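You operate a simulated robot arm through the tools that you are given. There is no shell and no other tool. Be economical: measure what you need, move in short steps, check, and stop when the job is done.

You are at the controls of a simulated two-armed robot. One attempt, no reset.

Task
Pack the blue rolled socks and the glasses case in the grey crate and carry it to the shoe bench.
Fine: they are in the black-handled drawer; shut it again, and carry the crate with both hands.

The check looks at the end state, three seconds after you hand in, the way a careful person would. Anything else that was tipped, shoved, dropped, spilled or broken makes it a failure.

Robot
Two 7-joint arms with two-finger parallel grippers on one trunk, on a base that drives. Base frame: it is fixed to the floor where the robot stands at the start and does not move with it; the origin is under the middle of the robot, x ahead of it, y to its left, z up. Units: m, degrees, N and s.
The left shoulder is at the start at [0.05, 0.165, 0.93], the right one opposite. With the tool pointing down near the work surface each hand reaches from about 0.22 to 0.7 m from the robot's upright axis, wherever it stands, measured 20 degrees to its own side. Places, roughly: black-handled drawer [0.6, 0.1, 0.7]; crate (34x24x13 cm) [0.3, 0.5, 0.8]; inside of the grey crate [0.3, 0.5, 0.8]; seat of the shoe bench [-0.2, 1.3, 0.5]. Payload 3.91 kg a hand.
Tool frame (each hand has its own): the origin (TCP) lies between the finger pads and is the grasp point; the fingertips stand 0.03 m ahead of it; z points along the fingers, y is the line along which they close. Largest opening 0.11 m; finger width 0.02, thickness 0.01; the body of the gripper, 0.048 by 0.112 m, starts 0.055 m behind the TCP.
Orientation is that of the tool frame in the base frame, as [roll, pitch, yaw] about the fixed x, y, z axes, in that order (R = Rz(yaw) Ry(pitch) Rx(roll)). With the fingers straight down and closing along the base's y, the tool's x points along the base's -x, its y along +y and its z along -z.

Tools
- The arms move only by the tool arm_command. It takes "left_steps", "right_steps" or both (then of equal length, played together; a hand with none holds still); each is a list of rows, each a list of 3 entries, a list of its own where there are three numbers: the shift along the tool's x, y, z in m, then the turn, a rotation vector about the tool's x, y, z in degrees, then the closure, from 0 (fully open) to 1 (shut). In form: [[[dx, dy, dz], [rx, ry, rz], fingers], ...]. A call has 1 to 12 rows; each row shifts and turns the commanded pose from where the row before left it, along the tool's axes as they then stand. Each row takes 0.2 s and may step no farther than 0.05 m and 8.6 degrees from the row before; otherwise, or with a gripper value out of range, the whole call is refused. A pose out of reach is approached as far as the arm can. The call stops where the force on the tool passes 40 N (or 10 N more than at its start, if that is more) or the arm is blocked; 0.2 s more then pass. The fingers move at their own pace (about 0.045 m/s each) and stop on an object; they squeeze with about 40 N. The grip force told is the motor's: it shows also when the fingers shut on nothing. Time passes only in rows, and 0.2 s behind the last, so rows that do not move let the fingers close. It gives the time, the measured TCP pose, the force on the tool (base axes), the opening and the grip force at its end, in the units of the frame above (readings bear some noise), with the torque about the TCP (base axes, N m) and any sound that the robot's microphone picked up, and new pictures: "pictures" is both (left out), scene, wrist or none (wrist: the cameras of the hands that moved).
- Cameras (640 x 400 px; columns grow to the right, rows downward): "scene" is now at [0.1099, 0.0353, 1.0975]; the picture's right is [0.38, -0.92, 0.00], its down [-0.56, -0.23, -0.80] and it looks along [0.74, 0.31, -0.60] (base axes); focal length 214 px, centre (320, 200). "left" rides on the left gripper at [0.072, -0.017, -0.103] in its tool frame; the picture's right is [0.23, 0.97, 0.00], its down [-0.76, 0.18, -0.62] and it looks along [-0.61, 0.14, 0.78] (tool axes); focal length 222 px, centre (320, 200). "right" rides on the right gripper at [0.072, 0.017, -0.103] in its tool frame; the picture's right is [-0.23, 0.97, 0.00], its down [-0.76, -0.18, -0.62] and it looks along [-0.61, -0.14, 0.78] (tool axes); focal length 222 px, centre (320, 200). There is no depth. A picture from a camera that has moved, and an enlarged one, comes with that camera's place and axes in the base frame and with its lens.
- raise_lower(by): slides the trunk up (or, below 0, down) by that many m; the arms and the scene camera ride with it, the base frame stays. It gives what a move gives, with no picture.
- drive_base(legs): drives the robot by 1 to 6 legs, each [ahead, left, turn to the left] in m, m and degrees, along the robot's own axes; the way and the turn of a leg run together, so that a leg with both is an arc; at most 1.5 m and 180 degrees a leg. The arms and the cameras ride along, it lands a little off, and it stops where it bumps. It gives what a move gives, and a new picture of the scene camera.
- pan_tilt(pan, tilt): turns the head with the scene camera to pan (to the left, within 80 degrees either way) and tilt (down, from -29 to 69), counted from straight ahead of the robot. It gives what a move gives, and a new picture of the scene camera.
- inspect(camera, box): a new picture of the part [left, top, right, bottom] of that camera's present view, enlarged. No time passes.
- job_done(): hands the job in; it is judged then, once.

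Go step by step. Nothing tells you exact positions but the pictures and the camera data: compare them with the known pose of the tool, close in by small moves and look again before you grip or let go. The budget is 120 turns and 260 pictures, counting those below and the enlarged ones. Unless the task says otherwise, let go and move clear before handing in, and close with one line.

The tools are called after ">>>" as a command line: name --argument value ..., lists and objects as JSON in quotes. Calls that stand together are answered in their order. arm_command: Moves the arms, as the interface text tells. Its arguments: {"type":"object","properties":{"left_steps":{"type":"array","items":{"type":"array"}},"right_steps":{"type":"array","items":{"type":"array"}},"pictures":{"type":"string","enum":["both","scene","wrist","none"]}},"required":[]} The other tools are called the same way: raise_lower (by) slides the trunk up or down; drive_base (legs) drives the base; pan_tilt (pan, tilt) turns the head that bears the scene camera; inspect (camera, box) takes an enlarged picture of a part of a camera's view; job_done () hands the job in.

At the start:

```text
time_s: 0.0
left_eef_pos: [0.3944, 0.4028, 1.0102]
left_orientation: [-180.0, 0.0, -179.9]
left_contact_force: [0.5, -0.8, -0.6]
left_torque: [-0.02, -0.01, -0.04]
left_width: 0.1103
left_grasp_force: 0.0
right_eef_pos: [0.4595, -0.0419, 1.0121]
right_orientation: [179.8, 0.0, 179.9]
right_contact_force: [0.4, 0.5, 0.5]
right_torque: [0.0, 0.0, 0.01]
right_width: 0.1101
right_grasp_force: 0.1
trunk travel left (down, up): [-0.15, 0.353]
robot x, y, heading: [0.0, -0.0003, -0.0]
head pan, tilt: [22.6, 37.2]
```

scene: 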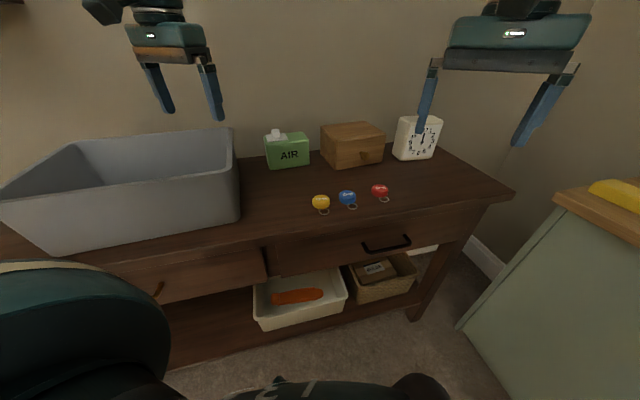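
right: 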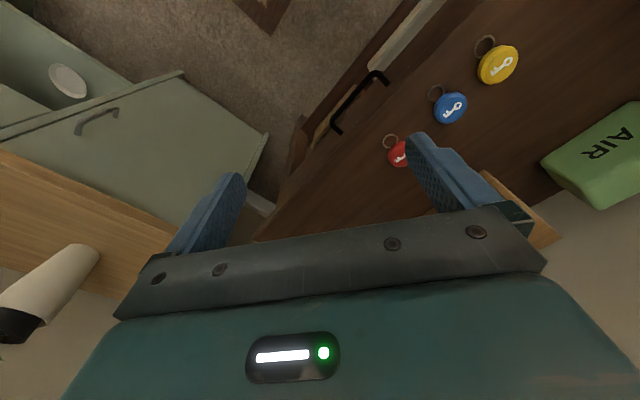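
left: 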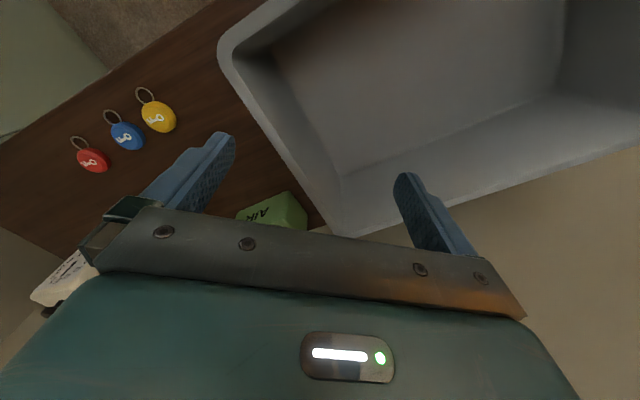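

The drawer with the black handle is just below the table top, and the table front is turned about 38° to me. I'll look round first to find the shoe bench and see the crate.

>>> pan_tilt --pan 78 --tilt 35

>>> pan_tilt --pan 40 --tilt 50

```text
time_s: 1.2
left_eef_pos: [0.395, 0.4028, 1.0114]
left_orientation: [180.0, 0.0, 180.0]
left_contact_force: [-0.1, 0.5, 0.0]
left_torque: [-0.01, 0.03, 0.02]
left_width: 0.1099
left_grasp_force: 0.0
right_eef_pos: [0.4577, -0.0416, 1.012]
right_orientation: [179.9, 0.1, -180.0]
right_contact_force: [0.0, 0.0, 0.2]
right_torque: [0.0, -0.01, 0.01]
right_width: 0.1099
right_grasp_force: 0.1
trunk travel left (down, up): [-0.15, 0.353]
robot x, y, heading: [0.0012, -0.0014, 0.2]
head pan, tilt: [78.0, 35.0]
camera scene: at [0.0481, 0.088, 1.1008], right [0.98, -0.21, 0.0], down [-0.12, -0.56, -0.82], along [0.17, 0.8, -0.57], focal length 214 px, centre (320, 200)
```

scene: 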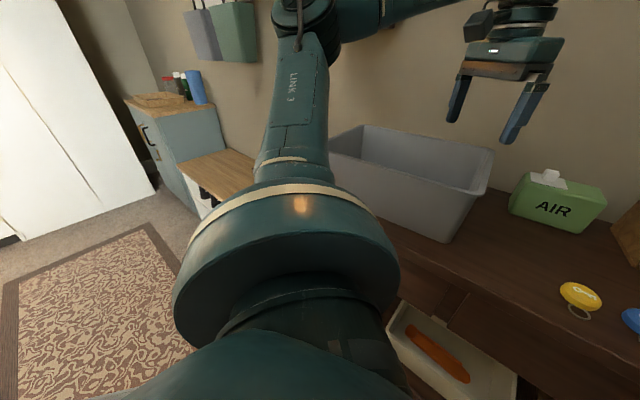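

```text
time_s: 2.3
left_eef_pos: [0.3948, 0.4022, 1.0104]
left_orientation: [-179.9, 0.1, -180.0]
left_contact_force: [0.5, 0.6, 0.3]
left_torque: [0.02, 0.03, 0.0]
left_width: 0.1102
left_grasp_force: 0.1
right_eef_pos: [0.4586, -0.0417, 1.0114]
right_orientation: [179.9, 0.1, -180.0]
right_contact_force: [0.3, 0.6, 1.4]
right_torque: [-0.01, 0.0, -0.01]
right_width: 0.1098
right_grasp_force: 0.1
trunk travel left (down, up): [-0.15, 0.353]
robot x, y, heading: [0.0019, -0.0028, -0.1]
head pan, tilt: [40.0, 50.0]
camera scene: at [0.0887, 0.0515, 1.0791], right [0.64, -0.77, 0.0], down [-0.59, -0.49, -0.64], along [0.49, 0.41, -0.77], focal length 214 px, centre (320, 200)
```

scene: 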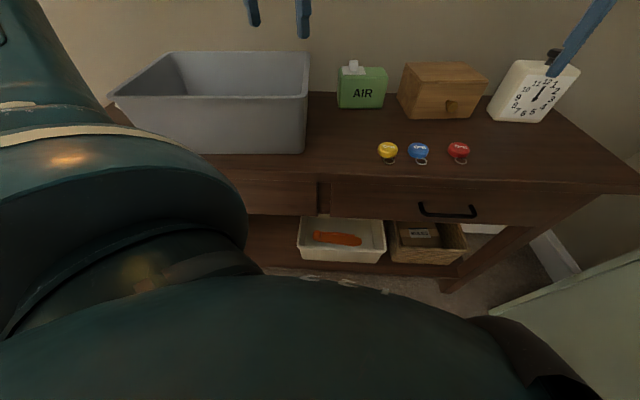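

The table front faces my heading of about 39°, with the handle near (0.51, 0.01, 0.69). I'll turn square to it and back off to have room to pull the drawer.

>>> drive_base --legs '[[0, 0, 39], [-0.25, -0.2, 0]]'

>>> pan_tilt --pan 0 --tilt 35

```text
time_s: 6.5
left_eef_pos: [-0.0107, 0.2536, 1.0104]
left_orientation: [179.9, 0.0, -140.6]
left_contact_force: [-0.2, -0.4, 0.8]
left_torque: [-0.01, 0.0, 0.0]
left_width: 0.11
left_grasp_force: 0.0
right_eef_pos: [0.3187, -0.0492, 1.0113]
right_orientation: [179.9, 0.1, -140.7]
right_contact_force: [-0.4, 0.9, -0.3]
right_torque: [0.01, 0.01, -0.02]
right_width: 0.11
right_grasp_force: 0.0
trunk travel left (down, up): [-0.15, 0.353]
robot x, y, heading: [-0.0641, -0.307, 39.1]
head pan, tilt: [40.0, 50.0]
camera scene: at [-0.0256, -0.2117, 1.079], right [0.98, -0.19, 0.0], down [-0.14, -0.75, -0.64], along [0.12, 0.63, -0.77], focal length 214 px, centre (320, 200)
```

scene: 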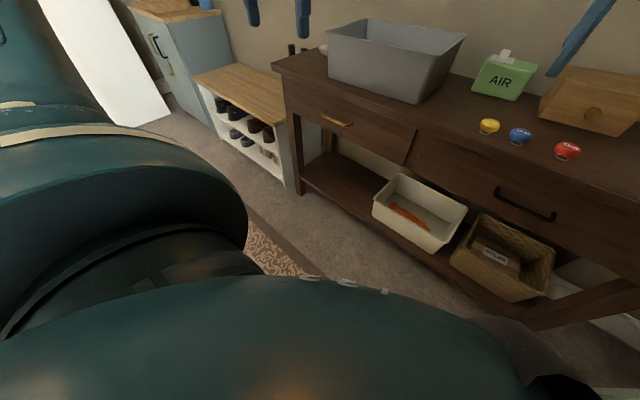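

```text
time_s: 7.5
left_eef_pos: [-0.0113, 0.2534, 1.0113]
left_orientation: [-180.0, 0.0, -140.7]
left_contact_force: [0.8, -0.3, 0.1]
left_torque: [0.02, 0.01, -0.01]
left_width: 0.1096
left_grasp_force: 0.1
right_eef_pos: [0.3178, -0.0496, 1.0124]
right_orientation: [179.9, 0.1, -140.7]
right_contact_force: [-0.1, 0.1, 0.4]
right_torque: [0.0, 0.06, -0.01]
right_width: 0.11
right_grasp_force: 0.0
trunk travel left (down, up): [-0.15, 0.353]
robot x, y, heading: [-0.0627, -0.3074, 39.2]
head pan, tilt: [0.0, 35.0]
camera scene: at [0.0282, -0.2314, 1.1007], right [0.63, -0.77, 0.0], down [-0.44, -0.36, -0.82], along [0.63, 0.52, -0.57], focal length 214 px, centre (320, 200)
```

scene: 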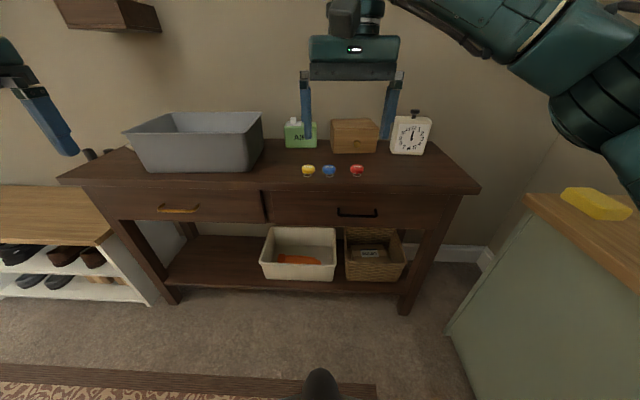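

Facing the table now, with the handle just right of the picture centre. I'll enlarge it to measure precisely.

>>> inspect --camera "scene" --box '[260, 160, 500, 310]'

>>> inspect --camera "right" --box '[0, 0, 640, 400]'

```text
2.67 times, centred on (380, 235) of scene
camera zoom: at [0.0282, -0.2314, 1.1007], right [0.63, -0.77, 0.0], down [-0.44, -0.36, -0.82], along [0.63, 0.52, -0.57], focal length 572 px, centre (160, 107)
```

zoom: 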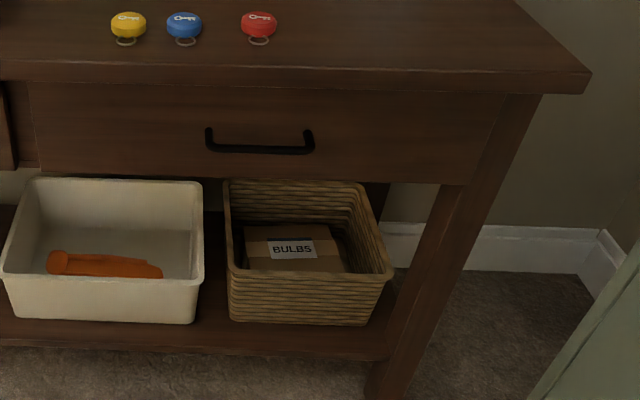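

```text
1.00 times, centred on (320, 200) of right (not enlarged: the box is as wide or as high as the picture)
camera zoom: at [0.252, -0.0818, 1.115], right [-0.44, 0.9, 0.0], down [0.7, 0.34, 0.62], along [0.56, 0.28, -0.78], focal length 222 px, centre (320, 200)
```

zoom: 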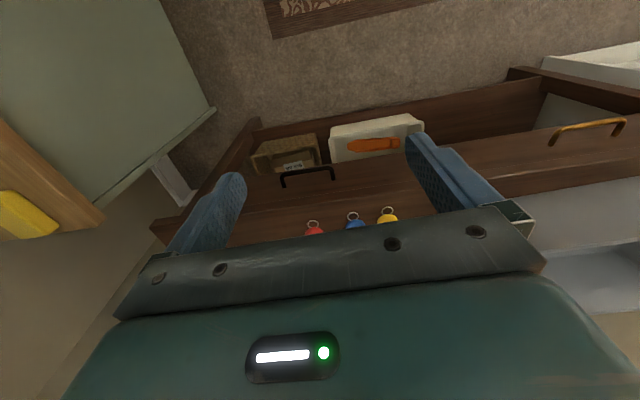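

The bar of the handle is at about [0.502, 0.010, 0.679], running along (0.62, -0.78). I'll turn the right hand so that its fingers point forward and close vertically.

>>> arm_command --right_steps '[[[0, 0, 0], [0, -8.2, 0], 0], [[0, 0, 0], [0, -8.2, 0], 0], [[0, 0, 0], [0, -8.2, 0], 0], [[0, 0, 0], [0, -8.2, 0], 0], [[0, 0, 0], [0, -8.2, 0], 0], [[0, 0, 0], [0, -8.2, 0], 0], [[0, 0, 0], [0, -8.2, 0], 0], [[0, 0, 0], [0, -8.2, 0], 0], [[0, 0, 0], [0, -8.2, 0], 0], [[0, 0, 0], [0, -8.2, 0], 0], [[0, 0, 0], [0, -8, 0], 0]]' --pictures "none"

>>> arm_command --right_steps '[[[0, 0, 0], [0, 0, 8.2], 0], [[0, 0, 0], [0, 0, 8.2], 0], [[0, 0, 0], [0, 0, 8.2], 0], [[0, 0, 0], [0, 0, 8.2], 0], [[0, 0, 0], [0, 0, 8.2], 0], [[0, 0, 0], [0, 0, 8.2], 0], [[0, 0, 0], [0, 0, 8.2], 0], [[0, 0, 0], [0, 0, 8.2], 0], [[0, 0, 0], [0, 0, 8.2], 0], [[0, 0, 0], [0, 0, 8.2], 0], [[0, 0, 0], [0, 0, 8], 0]]' --pictures "both"

```text
time_s: 9.9
left_eef_pos: [-0.0121, 0.2524, 1.0098]
left_orientation: [180.0, 0.0, -140.6]
left_contact_force: [-0.6, 0.6, -0.2]
left_torque: [-0.04, 0.02, -0.02]
left_width: 0.11
left_grasp_force: 0.0
right_eef_pos: [0.3175, -0.0498, 1.0118]
right_orientation: [28.4, 89.8, 67.6]
right_contact_force: [0.7, 1.2, -0.1]
right_torque: [0.0, 0.01, 0.0]
right_width: 0.11
right_grasp_force: 0.0
trunk travel left (down, up): [-0.15, 0.353]
robot x, y, heading: [-0.0666, -0.3049, 39.1]
head pan, tilt: [0.0, 35.0]
```

```text
time_s: 12.3
left_eef_pos: [-0.0125, 0.2535, 1.0097]
left_orientation: [-180.0, -0.1, -140.8]
left_contact_force: [0.0, 0.5, -0.9]
left_torque: [0.01, 0.0, 0.02]
left_width: 0.1101
left_grasp_force: 0.0
right_eef_pos: [0.3193, -0.0491, 1.0107]
right_orientation: [89.9, -0.3, 129.3]
right_contact_force: [-0.4, 0.5, 0.6]
right_torque: [0.01, -0.01, 0.01]
right_width: 0.1102
right_grasp_force: 0.0
trunk travel left (down, up): [-0.15, 0.353]
robot x, y, heading: [-0.0613, -0.307, 39.6]
head pan, tilt: [0.0, 35.0]
camera scene: at [0.0283, -0.2315, 1.1008], right [0.63, -0.77, 0.0], down [-0.44, -0.36, -0.82], along [0.63, 0.52, -0.57], focal length 214 px, centre (320, 200)
camera right: at [0.1928, -0.0579, 1.0286], right [0.15, -0.18, 0.97], down [0.0, -0.98, -0.18], along [0.99, 0.03, -0.14], focal length 222 px, centre (320, 200)
```

scene: 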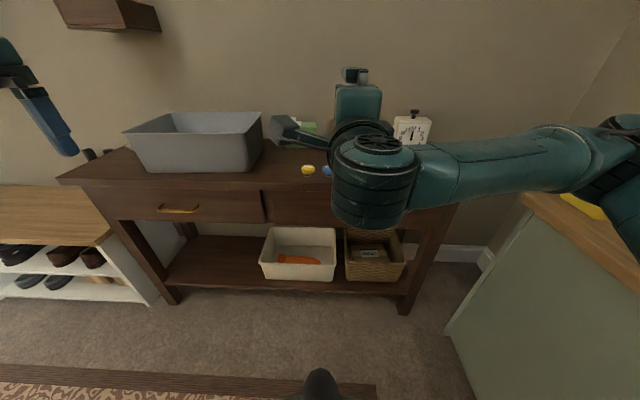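
right: 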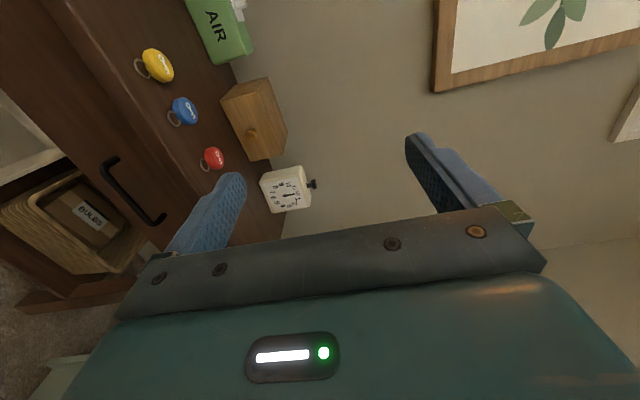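

The hand points forward at the right attitude. I'll lower it in front of the handle.

>>> arm_command --right_steps '[[[-0.01, -0.0474, 0], [0, 0, 0], 0], [[-0.01, -0.0474, 0], [0, 0, 0], 0], [[-0.01, -0.0474, 0], [0, 0, 0], 0], [[-0.01, -0.0474, 0], [0, 0, 0], 0], [[-0.01, -0.0474, 0], [0, 0, 0], 0], [[-0.01, -0.0474, 0], [0, 0, 0], 0], [[-0.01, -0.0474, 0], [0, 0, 0], 0], [[0, 0, 0.04], [0, 0, 0], 0], [[0, 0, 0.04], [0, 0, 0], 0]]' --pictures "both"

```text
time_s: 14.3
left_eef_pos: [-0.012, 0.2533, 1.0103]
left_orientation: [180.0, 0.0, -140.7]
left_contact_force: [0.2, -0.5, 0.2]
left_torque: [-0.01, -0.01, 0.02]
left_width: 0.1098
left_grasp_force: 0.1
right_eef_pos: [0.3508, -0.0043, 0.7383]
right_orientation: [90.1, -0.1, 129.0]
right_contact_force: [-0.1, 0.0, -0.2]
right_torque: [-0.03, -0.02, -0.01]
right_width: 0.1097
right_grasp_force: 0.0
right hand out of reach, approached as far as the arm can: row 5, 6, 7, 8, 9
trunk travel left (down, up): [-0.15, 0.353]
robot x, y, heading: [-0.0622, -0.3063, 39.4]
head pan, tilt: [0.0, 35.0]
camera scene: at [0.0283, -0.2315, 1.1007], right [0.63, -0.77, 0.0], down [-0.44, -0.36, -0.82], along [0.63, 0.52, -0.57], focal length 214 px, centre (320, 200)
camera right: at [0.2253, -0.0122, 0.7561], right [0.14, -0.18, 0.97], down [0.0, -0.98, -0.18], along [0.99, 0.02, -0.14], focal length 222 px, centre (320, 200)
```

scene: 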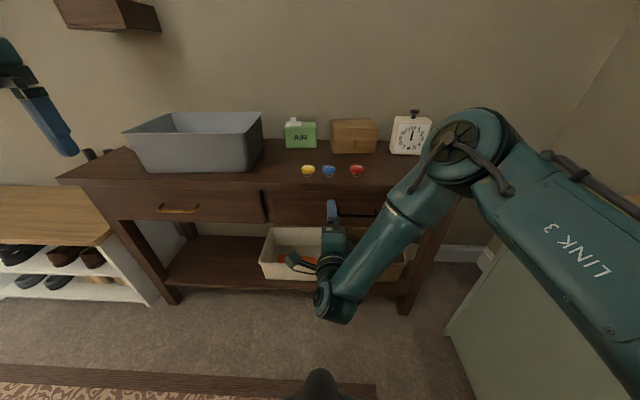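
right: 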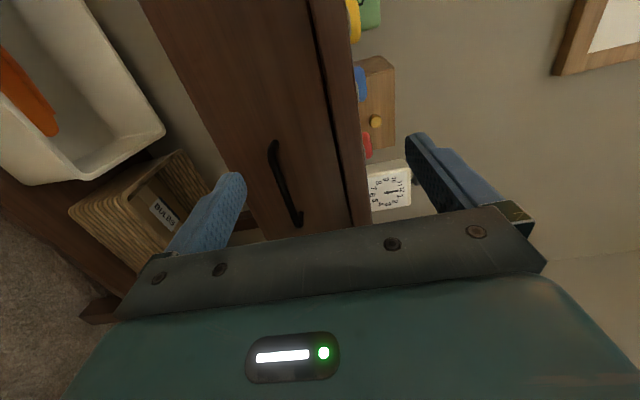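

The arm can't get low enough from this trunk height. I'll lower the trunk.

>>> raise_lower --by -0.12

>>> arm_command --right_steps '[[[0, 0, 0], [0, 0, 0], 0]]' --pictures "both"

```text
time_s: 15.8
left_eef_pos: [-0.0123, 0.2533, 0.8893]
left_orientation: [-180.0, 0.0, -140.7]
left_contact_force: [0.0, -0.5, 0.3]
left_torque: [-0.03, 0.02, 0.0]
left_width: 0.1101
left_grasp_force: 0.1
right_eef_pos: [0.3509, -0.0049, 0.6186]
right_orientation: [90.1, 0.0, 129.1]
right_contact_force: [-0.6, 0.2, -0.5]
right_torque: [0.01, 0.0, -0.01]
right_width: 0.11
right_grasp_force: 0.1
trunk travel left (down, up): [-0.03, 0.473]
robot x, y, heading: [-0.062, -0.3084, 39.3]
head pan, tilt: [0.0, 35.0]
```

```text
time_s: 16.2
left_eef_pos: [-0.0123, 0.2538, 0.8915]
left_orientation: [180.0, 0.0, -140.7]
left_contact_force: [-0.8, 0.0, -0.5]
left_torque: [0.01, -0.01, 0.02]
left_width: 0.11
left_grasp_force: 0.0
right_eef_pos: [0.35, -0.0037, 0.6187]
right_orientation: [90.2, -0.1, 129.0]
right_contact_force: [0.6, -0.1, 0.7]
right_torque: [-0.01, 0.01, 0.0]
right_width: 0.1098
right_grasp_force: 0.0
trunk travel left (down, up): [-0.03, 0.473]
robot x, y, heading: [-0.0629, -0.3087, 39.4]
head pan, tilt: [0.0, 35.0]
camera scene: at [0.0283, -0.2315, 0.9808], right [0.63, -0.77, 0.0], down [-0.44, -0.36, -0.82], along [0.63, 0.52, -0.57], focal length 214 px, centre (320, 200)
camera right: at [0.2252, -0.0126, 0.636], right [0.14, -0.18, 0.97], down [0.0, -0.98, -0.18], along [0.99, 0.02, -0.14], focal length 222 px, centre (320, 200)
```

scene: 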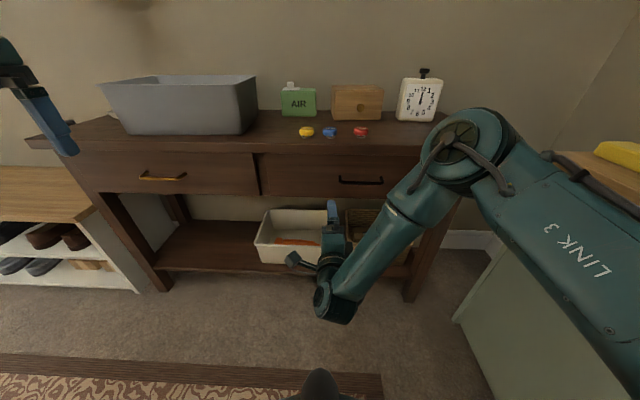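
right: 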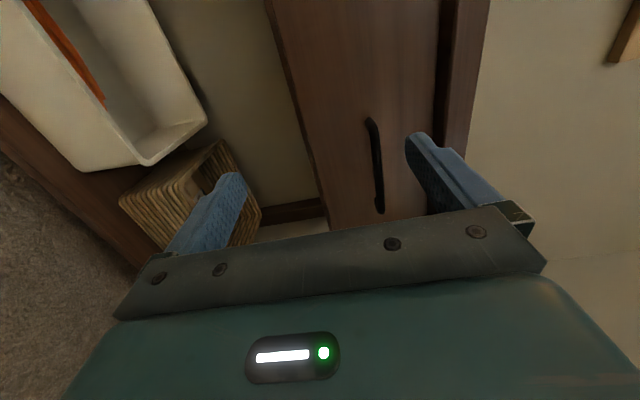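

The bar lies about 0.13 ahead, 0.085 right and 0.058 above the TCP. I'll line up first.

>>> arm_command --right_steps '[[[-0.028, 0.0195, 0], [0, 0, 0], 0], [[-0.028, 0.0195, 0], [0, 0, 0], 0], [[-0.028, 0.0195, 0], [0, 0, 0], 0], [[0, 0, 0.03], [0, 0, 0], 0.2]]' --pictures "both"

```text
time_s: 17.2
left_eef_pos: [-0.0122, 0.2534, 0.8906]
left_orientation: [179.9, 0.0, -140.7]
left_contact_force: [0.0, 0.4, -1.1]
left_torque: [0.04, 0.0, -0.01]
left_width: 0.1097
left_grasp_force: 0.0
right_eef_pos: [0.3944, -0.0287, 0.6992]
right_orientation: [90.2, 0.0, 128.8]
right_contact_force: [0.8, 0.1, 0.8]
right_torque: [-0.01, -0.01, -0.02]
right_width: 0.0878
right_grasp_force: 0.0
right hand out of reach, approached as far as the arm can: row 1, 2, 3, 4
trunk travel left (down, up): [-0.03, 0.473]
robot x, y, heading: [-0.0636, -0.3054, 39.5]
head pan, tilt: [0.0, 35.0]
camera scene: at [0.0283, -0.2315, 0.9808], right [0.63, -0.77, 0.0], down [-0.44, -0.36, -0.82], along [0.63, 0.52, -0.57], focal length 214 px, centre (320, 200)
camera right: at [0.2686, -0.0363, 0.7154], right [0.15, -0.18, 0.97], down [-0.01, -0.98, -0.18], along [0.99, 0.02, -0.14], focal length 222 px, centre (320, 200)
```

scene: 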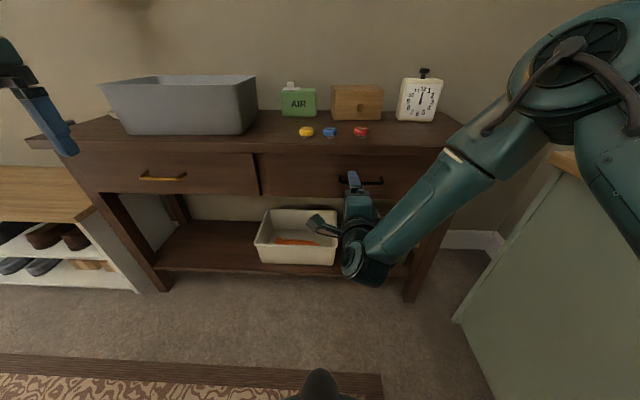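
right: 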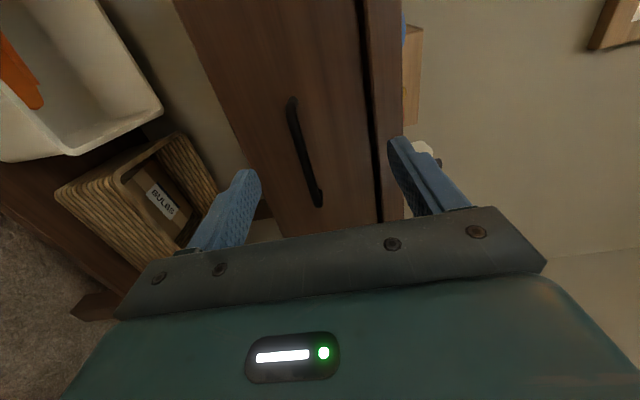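

The wrist seems to be near a joint limit in this attitude. I'll back off and roll the hand half a turn the other way round (still closing vertically).

>>> arm_command --right_steps '[[[0, 0, -0.04], [0, 0, 0], 0], [[0, 0, 0], [0, 0, -8.4], 0], [[0, 0, 0], [0, 0, -8.4], 0], [[0, 0, 0], [0, 0, -8.4], 0], [[0, 0, 0], [0, 0, -8.4], 0], [[0, 0, 0], [0, 0, -8.4], 0], [[0, 0, 0], [0, 0, -8.4], 0], [[0, 0, 0], [0, 0, -8.4], 0], [[0, 0, 0], [0, 0, -8.4], 0], [[0, 0, 0], [0, 0, -8.4], 0], [[0, 0, 0], [0, 0, -8.4], 0], [[0, 0, 0], [0, 0, -6], 0]]' --pictures "none"

>>> arm_command --right_steps '[[[0, 0, 0], [0, 0, -8.4], 0], [[0, 0, 0], [0, 0, -8.4], 0], [[0, 0, 0], [0, 0, -8.4], 0], [[0, 0, 0], [0, 0, -8.4], 0], [[0, 0, 0], [0, 0, -8.4], 0], [[0, 0, 0], [0, 0, -8.4], 0], [[0, 0, 0], [0, 0, -8.4], 0], [[0, 0, 0], [0, 0, -8.4], 0], [[0, 0, 0], [0, 0, -8.4], 0], [[0, 0, 0], [0, 0, -8.4], 0], [[0, 0, 0], [0, 0, -6], 0]]' --pictures "both"

```text
time_s: 19.8
left_eef_pos: [-0.0116, 0.2534, 0.8914]
left_orientation: [180.0, 0.0, -140.7]
left_contact_force: [0.7, 0.1, -0.6]
left_torque: [0.01, -0.04, 0.02]
left_width: 0.1099
left_grasp_force: 0.0
right_eef_pos: [0.3636, -0.0539, 0.6995]
right_orientation: [-125.2, 89.9, -86.1]
right_contact_force: [-0.6, 0.0, -0.9]
right_torque: [0.03, -0.03, 0.02]
right_width: 0.1099
right_grasp_force: 0.1
trunk travel left (down, up): [-0.03, 0.473]
robot x, y, heading: [-0.0624, -0.3105, 39.3]
head pan, tilt: [0.0, 35.0]
```

```text
time_s: 22.2
left_eef_pos: [-0.0119, 0.2531, 0.8906]
left_orientation: [180.0, 0.0, -140.7]
left_contact_force: [-0.1, 0.0, 0.0]
left_torque: [-0.02, -0.01, -0.02]
left_width: 0.1102
left_grasp_force: 0.2
right_eef_pos: [0.3627, -0.0548, 0.6988]
right_orientation: [-90.1, -0.1, -51.0]
right_contact_force: [0.5, 0.1, -0.2]
right_torque: [-0.02, 0.02, 0.0]
right_width: 0.1102
right_grasp_force: 0.2
trunk travel left (down, up): [-0.03, 0.473]
robot x, y, heading: [-0.0636, -0.3091, 39.3]
head pan, tilt: [0.0, 35.0]
camera scene: at [0.0283, -0.2315, 0.9808], right [0.63, -0.77, 0.0], down [-0.44, -0.36, -0.82], along [0.63, 0.52, -0.57], focal length 214 px, centre (320, 200)
camera right: at [0.3291, -0.1752, 0.6824], right [-0.14, 0.17, -0.97], down [-0.96, 0.2, 0.18], along [0.23, 0.96, 0.14], focal length 222 px, centre (320, 200)
```

scene: 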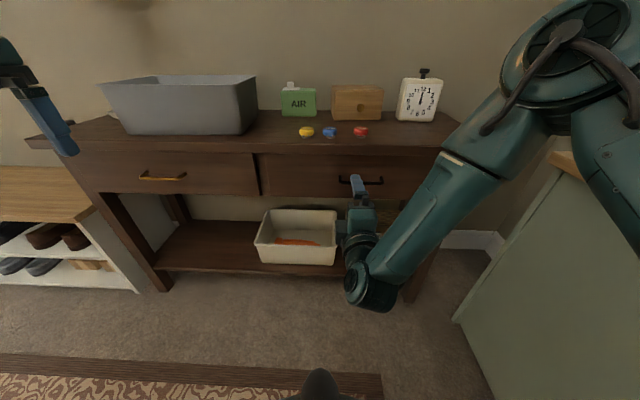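
right: 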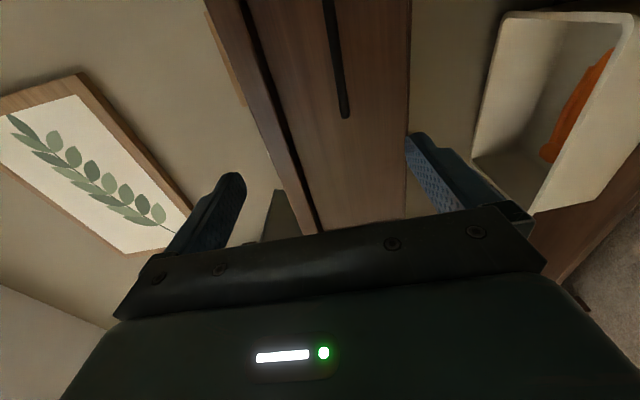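

Rolled over with no limit reported. Now I'll line up with the bar and approach part of the way.

>>> arm_command --right_steps '[[[0.037, 0.021, 0], [0, 0, 0], 0.2], [[0, 0, 0.03], [0, 0, 0], 0.3], [[0, 0, 0.03], [0, 0, 0], 0.4], [[0, 0, 0.02], [0, 0, 0], 0.4]]' --pictures "both"

>>> inspect --camera "scene" --box '[300, 130, 420, 230]'

```text
time_s: 23.2
left_eef_pos: [-0.0124, 0.254, 0.8904]
left_orientation: [180.0, 0.0, -140.7]
left_contact_force: [-0.8, -0.6, 0.3]
left_torque: [0.0, 0.01, -0.01]
left_width: 0.1097
left_grasp_force: 0.2
right_eef_pos: [0.412, -0.0062, 0.7027]
right_orientation: [-90.2, 0.1, -51.1]
right_contact_force: [1.0, 0.4, -0.6]
right_torque: [0.0, 0.0, -0.01]
right_width: 0.0661
right_grasp_force: 0.1
right hand out of reach, approached as far as the arm can: row 1, 2, 3, 4
trunk travel left (down, up): [-0.03, 0.473]
robot x, y, heading: [-0.0642, -0.3073, 39.1]
head pan, tilt: [0.0, 35.0]
camera scene: at [0.0283, -0.2315, 0.9808], right [0.63, -0.77, 0.0], down [-0.44, -0.36, -0.82], along [0.63, 0.52, -0.57], focal length 214 px, centre (320, 200)
camera right: at [0.3775, -0.1274, 0.6869], right [-0.15, 0.18, -0.97], down [-0.96, 0.2, 0.18], along [0.23, 0.96, 0.14], focal length 222 px, centre (320, 200)
```

scene: 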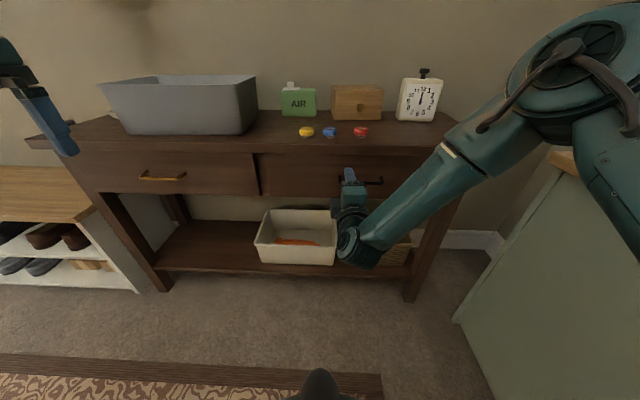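
right: 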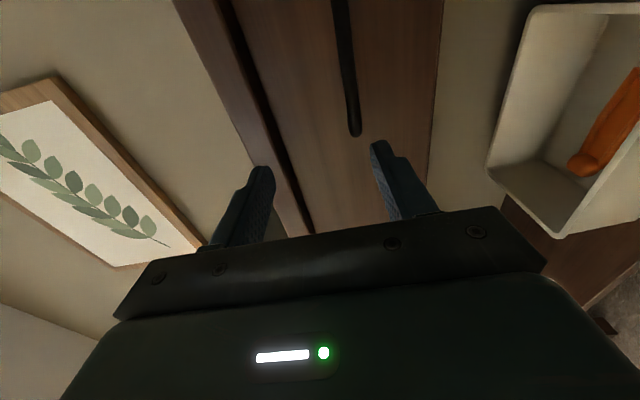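

```text
4.00 times, centred on (360, 180) of scene
camera zoom: at [0.0283, -0.2315, 0.9808], right [0.63, -0.77, 0.0], down [-0.44, -0.36, -0.82], along [0.63, 0.52, -0.57], focal length 858 px, centre (160, 280)
```

zoom: 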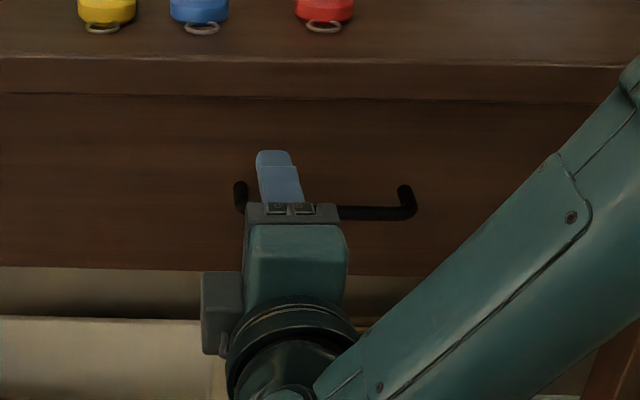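

The arm won't go further right or down here, so I'll shift the base right and the trunk down instead, with the hand held.

>>> drive_base --legs '[[0, -0.042, 0]]'

>>> raise_lower --by -0.024

>>> inspect --camera "right" --box '[160, 0, 520, 225]'

>>> inspect --camera "scene" --box '[300, 130, 420, 230]'

```text
time_s: 24.3
left_eef_pos: [0.0144, 0.222, 0.89]
left_orientation: [179.9, 0.0, -140.6]
left_contact_force: [0.2, 0.2, -0.9]
left_torque: [-0.01, -0.03, -0.02]
left_width: 0.1102
left_grasp_force: 0.0
right_eef_pos: [0.4385, -0.0391, 0.7027]
right_orientation: [-90.1, 0.0, -51.2]
right_contact_force: [0.3, -0.6, 0.1]
right_torque: [0.02, -0.02, 0.0]
right_width: 0.0661
right_grasp_force: 0.1
trunk travel left (down, up): [-0.03, 0.473]
robot x, y, heading: [-0.0379, -0.3421, 39.4]
head pan, tilt: [0.0, 35.0]
camera scene: at [0.055, -0.2641, 0.9808], right [0.63, -0.77, 0.0], down [-0.44, -0.36, -0.82], along [0.63, 0.52, -0.57], focal length 214 px, centre (320, 200)
```

scene: 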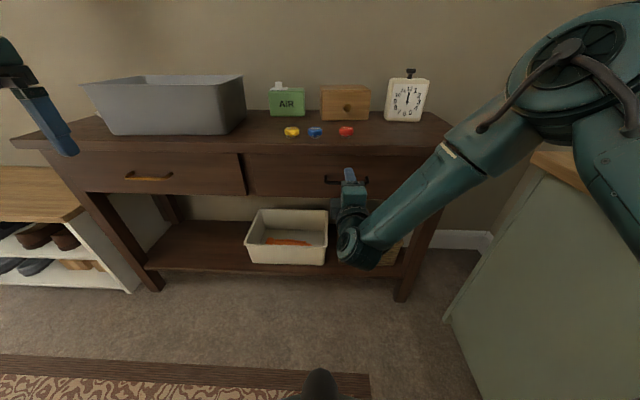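

```text
time_s: 25.0
left_eef_pos: [0.0149, 0.221, 0.8674]
left_orientation: [179.9, 0.0, -140.7]
left_contact_force: [-0.1, -0.3, 0.5]
left_torque: [0.02, -0.01, -0.04]
left_width: 0.1103
left_grasp_force: 0.1
right_eef_pos: [0.4384, -0.0408, 0.6797]
right_orientation: [-90.2, 0.0, -51.2]
right_contact_force: [-0.6, 0.2, -0.1]
right_torque: [0.0, 0.05, 0.0]
right_width: 0.0662
right_grasp_force: 0.0
trunk travel left (down, up): [-0.006, 0.497]
robot x, y, heading: [-0.0367, -0.3385, 39.3]
head pan, tilt: [0.0, 35.0]
```

```text
1.78 times, centred on (340, 112) of right
camera zoom: at [0.4039, -0.1604, 0.6627], right [-0.15, 0.18, -0.97], down [-0.96, 0.2, 0.18], along [0.23, 0.96, 0.14], focal length 395 px, centre (284, 356)
```

zoom: 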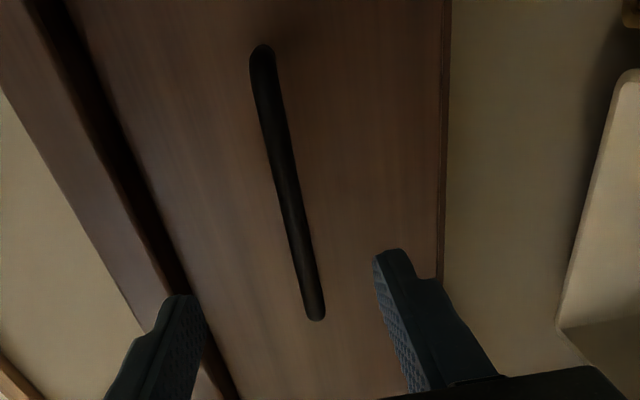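

```text
4.00 times, centred on (360, 180) of scene
camera zoom: at [0.055, -0.2642, 0.9567], right [0.63, -0.77, 0.0], down [-0.44, -0.36, -0.82], along [0.63, 0.52, -0.57], focal length 858 px, centre (160, 280)
```

zoom: 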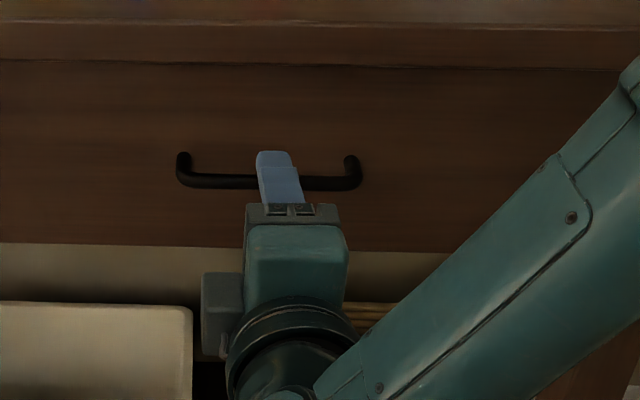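

The hand is centred on the bar at its height. Moving forward and gripping.

>>> arm_command --right_steps '[[[0, 0, 0.025], [0, 0, 0], 0.4], [[0, 0, 0.025], [0, 0, 0], 0.4], [[0, 0, 0.022], [0, 0, 0], 0.4]]' --pictures "both"

>>> inspect --camera "right" --box '[160, 0, 520, 225]'

```text
time_s: 25.8
left_eef_pos: [0.0144, 0.2207, 0.8654]
left_orientation: [-180.0, 0.0, -140.7]
left_contact_force: [0.9, 0.1, 0.6]
left_torque: [0.02, 0.02, 0.0]
left_width: 0.1099
left_grasp_force: 0.2
right_eef_pos: [0.486, 0.0116, 0.6842]
right_orientation: [-90.5, 0.0, -51.6]
right_contact_force: [-0.1, 0.0, -0.3]
right_torque: [-0.02, -0.01, 0.0]
right_width: 0.0659
right_grasp_force: 0.0
right hand out of reach, approached as far as the arm can: row 2, 3
trunk travel left (down, up): [-0.006, 0.497]
robot x, y, heading: [-0.0375, -0.3437, 39.2]
head pan, tilt: [0.0, 35.0]
camera scene: at [0.055, -0.2641, 0.9568], right [0.63, -0.77, 0.0], down [-0.44, -0.36, -0.82], along [0.63, 0.52, -0.57], focal length 214 px, centre (320, 200)
camera right: at [0.4503, -0.1083, 0.6684], right [-0.15, 0.17, -0.97], down [-0.96, 0.21, 0.18], along [0.24, 0.96, 0.14], focal length 222 px, centre (320, 200)
```

scene: 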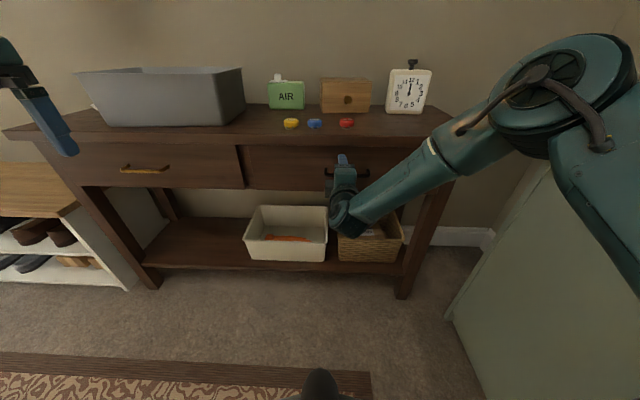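
right: 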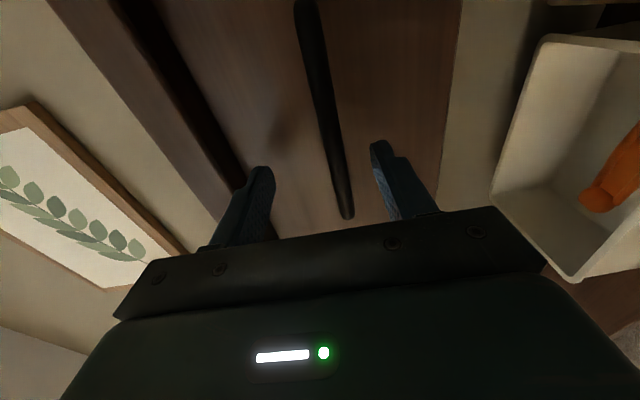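

```text
1.78 times, centred on (340, 112) of right
camera zoom: at [0.4503, -0.1083, 0.6684], right [-0.15, 0.17, -0.97], down [-0.96, 0.21, 0.18], along [0.24, 0.96, 0.14], focal length 395 px, centre (284, 356)
```

zoom: 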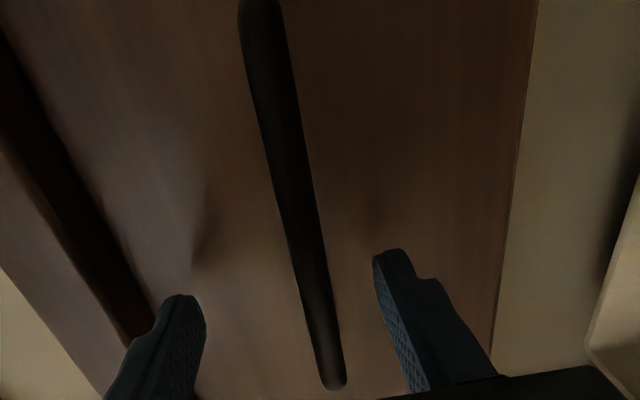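

The bar is between the fingers, slightly below their middle. I'll lower the trunk the last 5 mm and close.

>>> raise_lower --by -0.005

>>> arm_command --right_steps '[[[0, 0, 0], [0, 0, 0], 0.7], [[0, 0, 0], [0, 0, 0], 1], [[0, 0, 0], [0, 0, 0], 1], [[0, 0, 0], [0, 0, 0], 1], [[0, 0, 0], [0, 0, 0], 1]]' --pictures "wrist"

```text
time_s: 26.3
left_eef_pos: [0.015, 0.2216, 0.8604]
left_orientation: [-180.0, 0.1, -140.7]
left_contact_force: [0.0, 0.5, 0.4]
left_torque: [-0.03, 0.04, 0.04]
left_width: 0.1103
left_grasp_force: 0.0
right_eef_pos: [0.4858, 0.0125, 0.6798]
right_orientation: [-90.4, 0.0, -51.6]
right_contact_force: [-0.6, -0.5, -0.5]
right_torque: [0.02, -0.01, 0.0]
right_width: 0.0662
right_grasp_force: 0.0
trunk travel left (down, up): [-0.001, 0.502]
robot x, y, heading: [-0.0357, -0.3391, 39.0]
head pan, tilt: [0.0, 35.0]
```

```text
time_s: 27.5
left_eef_pos: [0.0162, 0.2215, 0.8596]
left_orientation: [-180.0, -0.2, -140.7]
left_contact_force: [-0.3, -0.6, -0.2]
left_torque: [-0.01, -0.02, 0.01]
left_width: 0.1098
left_grasp_force: 0.2
right_eef_pos: [0.4852, 0.0115, 0.6715]
right_orientation: [-91.4, 0.0, -51.5]
right_contact_force: [-1.2, -0.7, -27.0]
right_torque: [-0.22, 0.32, -0.39]
right_width: 0.0108
right_grasp_force: 45.3
trunk travel left (down, up): [-0.001, 0.502]
robot x, y, heading: [-0.032, -0.3414, 39.1]
head pan, tilt: [0.0, 35.0]
camera right: at [0.45, -0.1088, 0.6581], right [-0.16, 0.16, -0.97], down [-0.96, 0.21, 0.19], along [0.24, 0.96, 0.12], focal length 222 px, centre (320, 200)
```

right: 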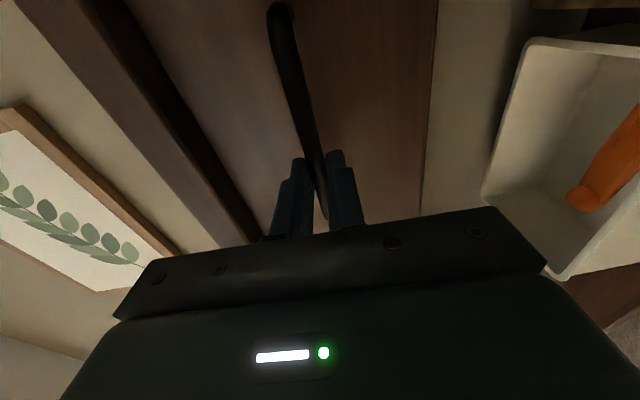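

The bar is gripped. I'll pull the drawer out gently with the arm.

>>> arm_command --right_steps '[[[0, 0.004, -0.01], [0, 0, 0], 1], [[0, 0.002, -0.02], [0, 0, 0], 1], [[0, 0, -0.025], [0, 0, 0], 1], [[0, 0, -0.025], [0, 0, 0], 1], [[0, 0, -0.025], [0, 0, 0], 1]]' --pictures "scene"

```text
time_s: 28.7
left_eef_pos: [0.0157, 0.2223, 0.8594]
left_orientation: [-180.0, -0.1, -140.6]
left_contact_force: [-0.2, 0.1, -0.3]
left_torque: [0.0, -0.02, 0.0]
left_width: 0.1099
left_grasp_force: 0.1
right_eef_pos: [0.3995, -0.0519, 0.672]
right_orientation: [-91.2, 0.0, -51.1]
right_contact_force: [-9.1, 11.4, -23.5]
right_torque: [-0.26, 0.27, -0.63]
right_width: 0.0105
right_grasp_force: 45.3
trunk travel left (down, up): [-0.001, 0.502]
robot x, y, heading: [-0.0363, -0.3407, 39.6]
head pan, tilt: [0.0, 35.0]
camera scene: at [0.0557, -0.2627, 0.9514], right [0.63, -0.77, 0.0], down [-0.44, -0.36, -0.82], along [0.63, 0.52, -0.58], focal length 214 px, centre (320, 200)
```

scene: 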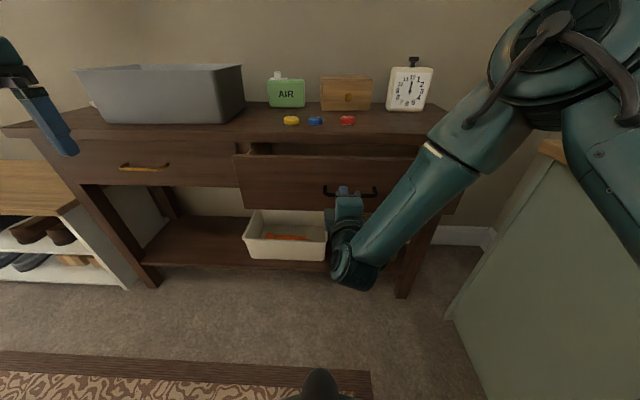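

The drawer slides, along a heading closer to 37°. Continuing, with a slight sideways correction.

>>> arm_command --right_steps '[[[-0.003, 0, -0.025], [0, 0, 0], 1], [[-0.001, 0, -0.025], [0, 0, 0], 1], [[-0.001, 0, -0.025], [0, 0, 0], 1], [[-0.001, 0, -0.025], [0, 0, 0], 1], [[-0.001, 0, -0.02], [0, 0, 0], 1]]' --pictures "scene"

```text
time_s: 29.9
left_eef_pos: [0.0148, 0.222, 0.8602]
left_orientation: [180.0, -0.1, -140.6]
left_contact_force: [0.5, 0.0, 0.2]
left_torque: [0.0, 0.0, 0.01]
left_width: 0.1102
left_grasp_force: 0.1
right_eef_pos: [0.3068, -0.1219, 0.6717]
right_orientation: [-91.2, 0.0, -51.5]
right_contact_force: [-0.1, -0.2, -29.0]
right_torque: [-0.34, 0.24, -1.1]
right_width: 0.0105
right_grasp_force: 45.1
trunk travel left (down, up): [-0.001, 0.502]
robot x, y, heading: [-0.0356, -0.3397, 39.2]
head pan, tilt: [0.0, 35.0]
camera scene: at [0.0561, -0.2633, 0.9514], right [0.63, -0.77, 0.0], down [-0.45, -0.36, -0.82], along [0.63, 0.52, -0.58], focal length 214 px, centre (320, 200)
```

scene: 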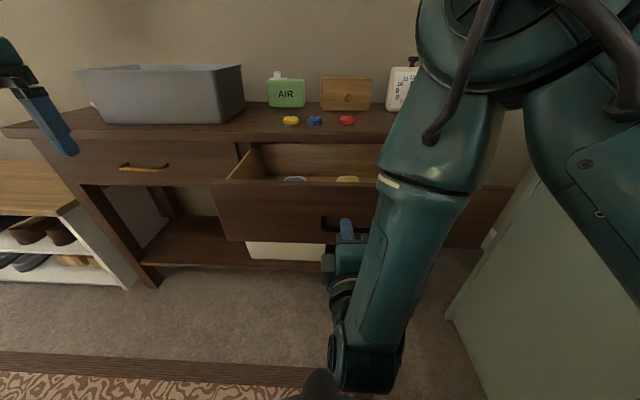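

The drawer is open about 0.22 m. I'll pull 5 cm more, then release and back clear.

>>> arm_command --right_steps '[[[-0.001, 0, -0.025], [0, 0, 0], 1], [[-0.001, 0, -0.025], [0, 0, 0], 1], [[0, 0, 0], [0, 0, 0], 0.4], [[0, 0, 0], [0, 0, 0], 0.4], [[0, 0, 0], [0, 0, 0], 0.4], [[0, 0, -0.03], [0, 0, 0], 0.4], [[0, 0, -0.03], [0, 0, 0], 0.4]]' --pictures "both"

```text
time_s: 30.4
left_eef_pos: [0.0147, 0.2221, 0.8601]
left_orientation: [-179.9, -0.1, -140.6]
left_contact_force: [0.0, 0.5, -0.1]
left_torque: [0.02, -0.03, 0.02]
left_width: 0.1101
left_grasp_force: 0.1
right_eef_pos: [0.2928, -0.1322, 0.6728]
right_orientation: [-91.7, 0.9, -52.1]
right_contact_force: [3.9, 12.4, -15.1]
right_torque: [-0.87, -0.28, -0.21]
right_width: 0.0105
right_grasp_force: 44.9
trunk travel left (down, up): [-0.001, 0.502]
robot x, y, heading: [-0.0364, -0.3394, 39.4]
head pan, tilt: [0.0, 35.0]
stopped in row 2 (right hand): the force on the tool passed its limit at 104 N (the readings are from after the stop); the commanded pose is now the measured one
camera scene: at [0.0556, -0.2626, 0.9519], right [0.63, -0.77, 0.0], down [-0.44, -0.36, -0.82], along [0.63, 0.52, -0.57], focal length 214 px, centre (320, 200)
camera right: at [0.256, -0.253, 0.6577], right [-0.17, 0.17, -0.97], down [-0.95, 0.22, 0.21], along [0.25, 0.96, 0.13], focal length 222 px, centre (320, 200)
```

scene: 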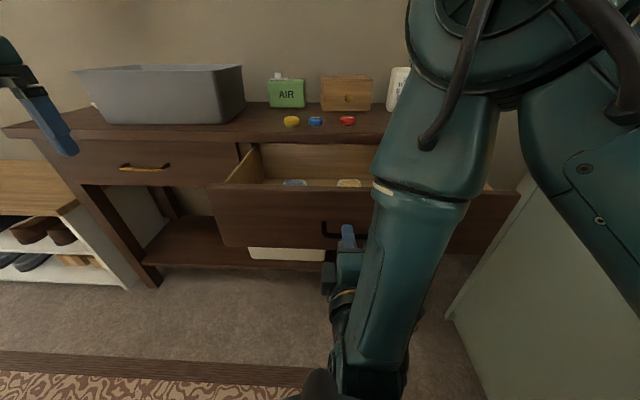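
right: 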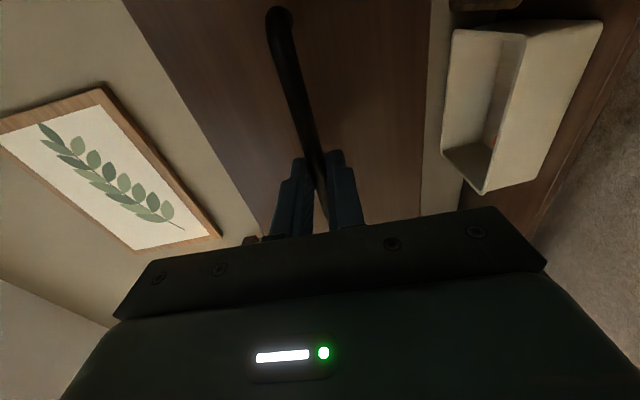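

The drawer hit its end stop at about 0.24 m. Releasing and backing the base off.

>>> arm_command --right_steps '[[[0, 0, 0], [0, 0, 0], 0.4], [[0, 0, 0], [0, 0, 0], 0.4], [[0, 0, 0], [0, 0, 0], 0.4], [[0, 0, 0], [0, 0, 0], 0.4], [[0, 0, 0], [0, 0, 0], 0.4]]' --pictures "none"

>>> drive_base --legs '[[-0.18, 0, 0]]'

>>> raise_lower --by 0.25

>>> pan_tilt --pan 0 --tilt 45

```text
time_s: 31.6
left_eef_pos: [0.0145, 0.2204, 0.8612]
left_orientation: [-180.0, 0.0, -140.5]
left_contact_force: [0.3, 0.2, 0.4]
left_torque: [0.0, 0.0, 0.05]
left_width: 0.1099
left_grasp_force: 0.0
right_eef_pos: [0.2925, -0.1339, 0.6734]
right_orientation: [-91.3, 1.0, -52.0]
right_contact_force: [-1.1, -0.1, 0.0]
right_torque: [-0.01, -0.03, -0.02]
right_width: 0.0661
right_grasp_force: 0.0
trunk travel left (down, up): [-0.001, 0.502]
robot x, y, heading: [-0.0364, -0.3413, 39.5]
head pan, tilt: [0.0, 35.0]
```

```text
time_s: 33.0
left_eef_pos: [-0.1197, 0.1117, 0.8621]
left_orientation: [-179.9, 0.1, -140.6]
left_contact_force: [0.9, -0.1, -0.1]
left_torque: [0.01, 0.02, -0.01]
left_width: 0.1101
left_grasp_force: 0.1
right_eef_pos: [0.1601, -0.2428, 0.6736]
right_orientation: [-91.2, 1.0, -52.0]
right_contact_force: [-0.1, -0.5, 0.1]
right_torque: [-0.02, 0.01, 0.01]
right_width: 0.0659
right_grasp_force: 0.1
trunk travel left (down, up): [-0.001, 0.502]
robot x, y, heading: [-0.1679, -0.4486, 39.5]
head pan, tilt: [0.0, 35.0]
camera scene: at [-0.0779, -0.3726, 0.9517], right [0.63, -0.77, 0.0], down [-0.44, -0.36, -0.82], along [0.63, 0.52, -0.57], focal length 214 px, centre (320, 200)
```

scene: 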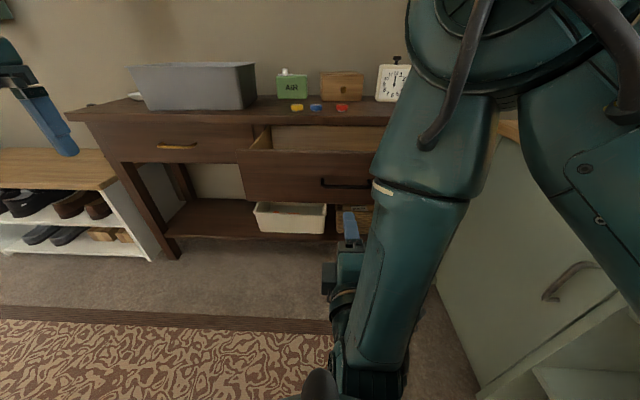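

```text
time_s: 35.6
left_eef_pos: [-0.1207, 0.1111, 1.1123]
left_orientation: [180.0, 0.1, -140.7]
left_contact_force: [0.6, 0.4, -0.7]
left_torque: [-0.02, 0.01, -0.03]
left_width: 0.11
left_grasp_force: 0.1
right_eef_pos: [0.1594, -0.2421, 0.9243]
right_orientation: [-91.2, 0.9, -52.0]
right_contact_force: [0.0, -1.0, -0.9]
right_torque: [-0.01, -0.04, 0.04]
right_width: 0.0662
right_grasp_force: 0.1
trunk travel left (down, up): [-0.251, 0.252]
robot x, y, heading: [-0.1688, -0.453, 39.6]
head pan, tilt: [0.0, 35.0]
```

```text
time_s: 36.3
left_eef_pos: [-0.1181, 0.112, 1.1119]
left_orientation: [-180.0, 0.0, -140.6]
left_contact_force: [0.4, 0.5, 0.4]
left_torque: [-0.01, 0.01, 0.04]
left_width: 0.1101
left_grasp_force: 0.0
right_eef_pos: [0.1604, -0.2432, 0.9248]
right_orientation: [-91.1, 1.0, -52.0]
right_contact_force: [-0.9, -0.7, -0.3]
right_torque: [0.0, 0.03, 0.0]
right_width: 0.0658
right_grasp_force: 0.1
trunk travel left (down, up): [-0.251, 0.252]
robot x, y, heading: [-0.1721, -0.4531, 39.5]
head pan, tilt: [0.0, 45.0]
camera scene: at [-0.0832, -0.3769, 1.187], right [0.63, -0.77, 0.0], down [-0.55, -0.45, -0.71], along [0.55, 0.45, -0.71], focal length 214 px, centre (320, 200)
```

scene: 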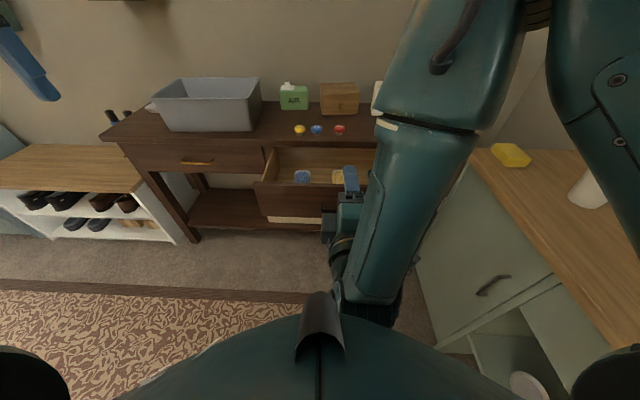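

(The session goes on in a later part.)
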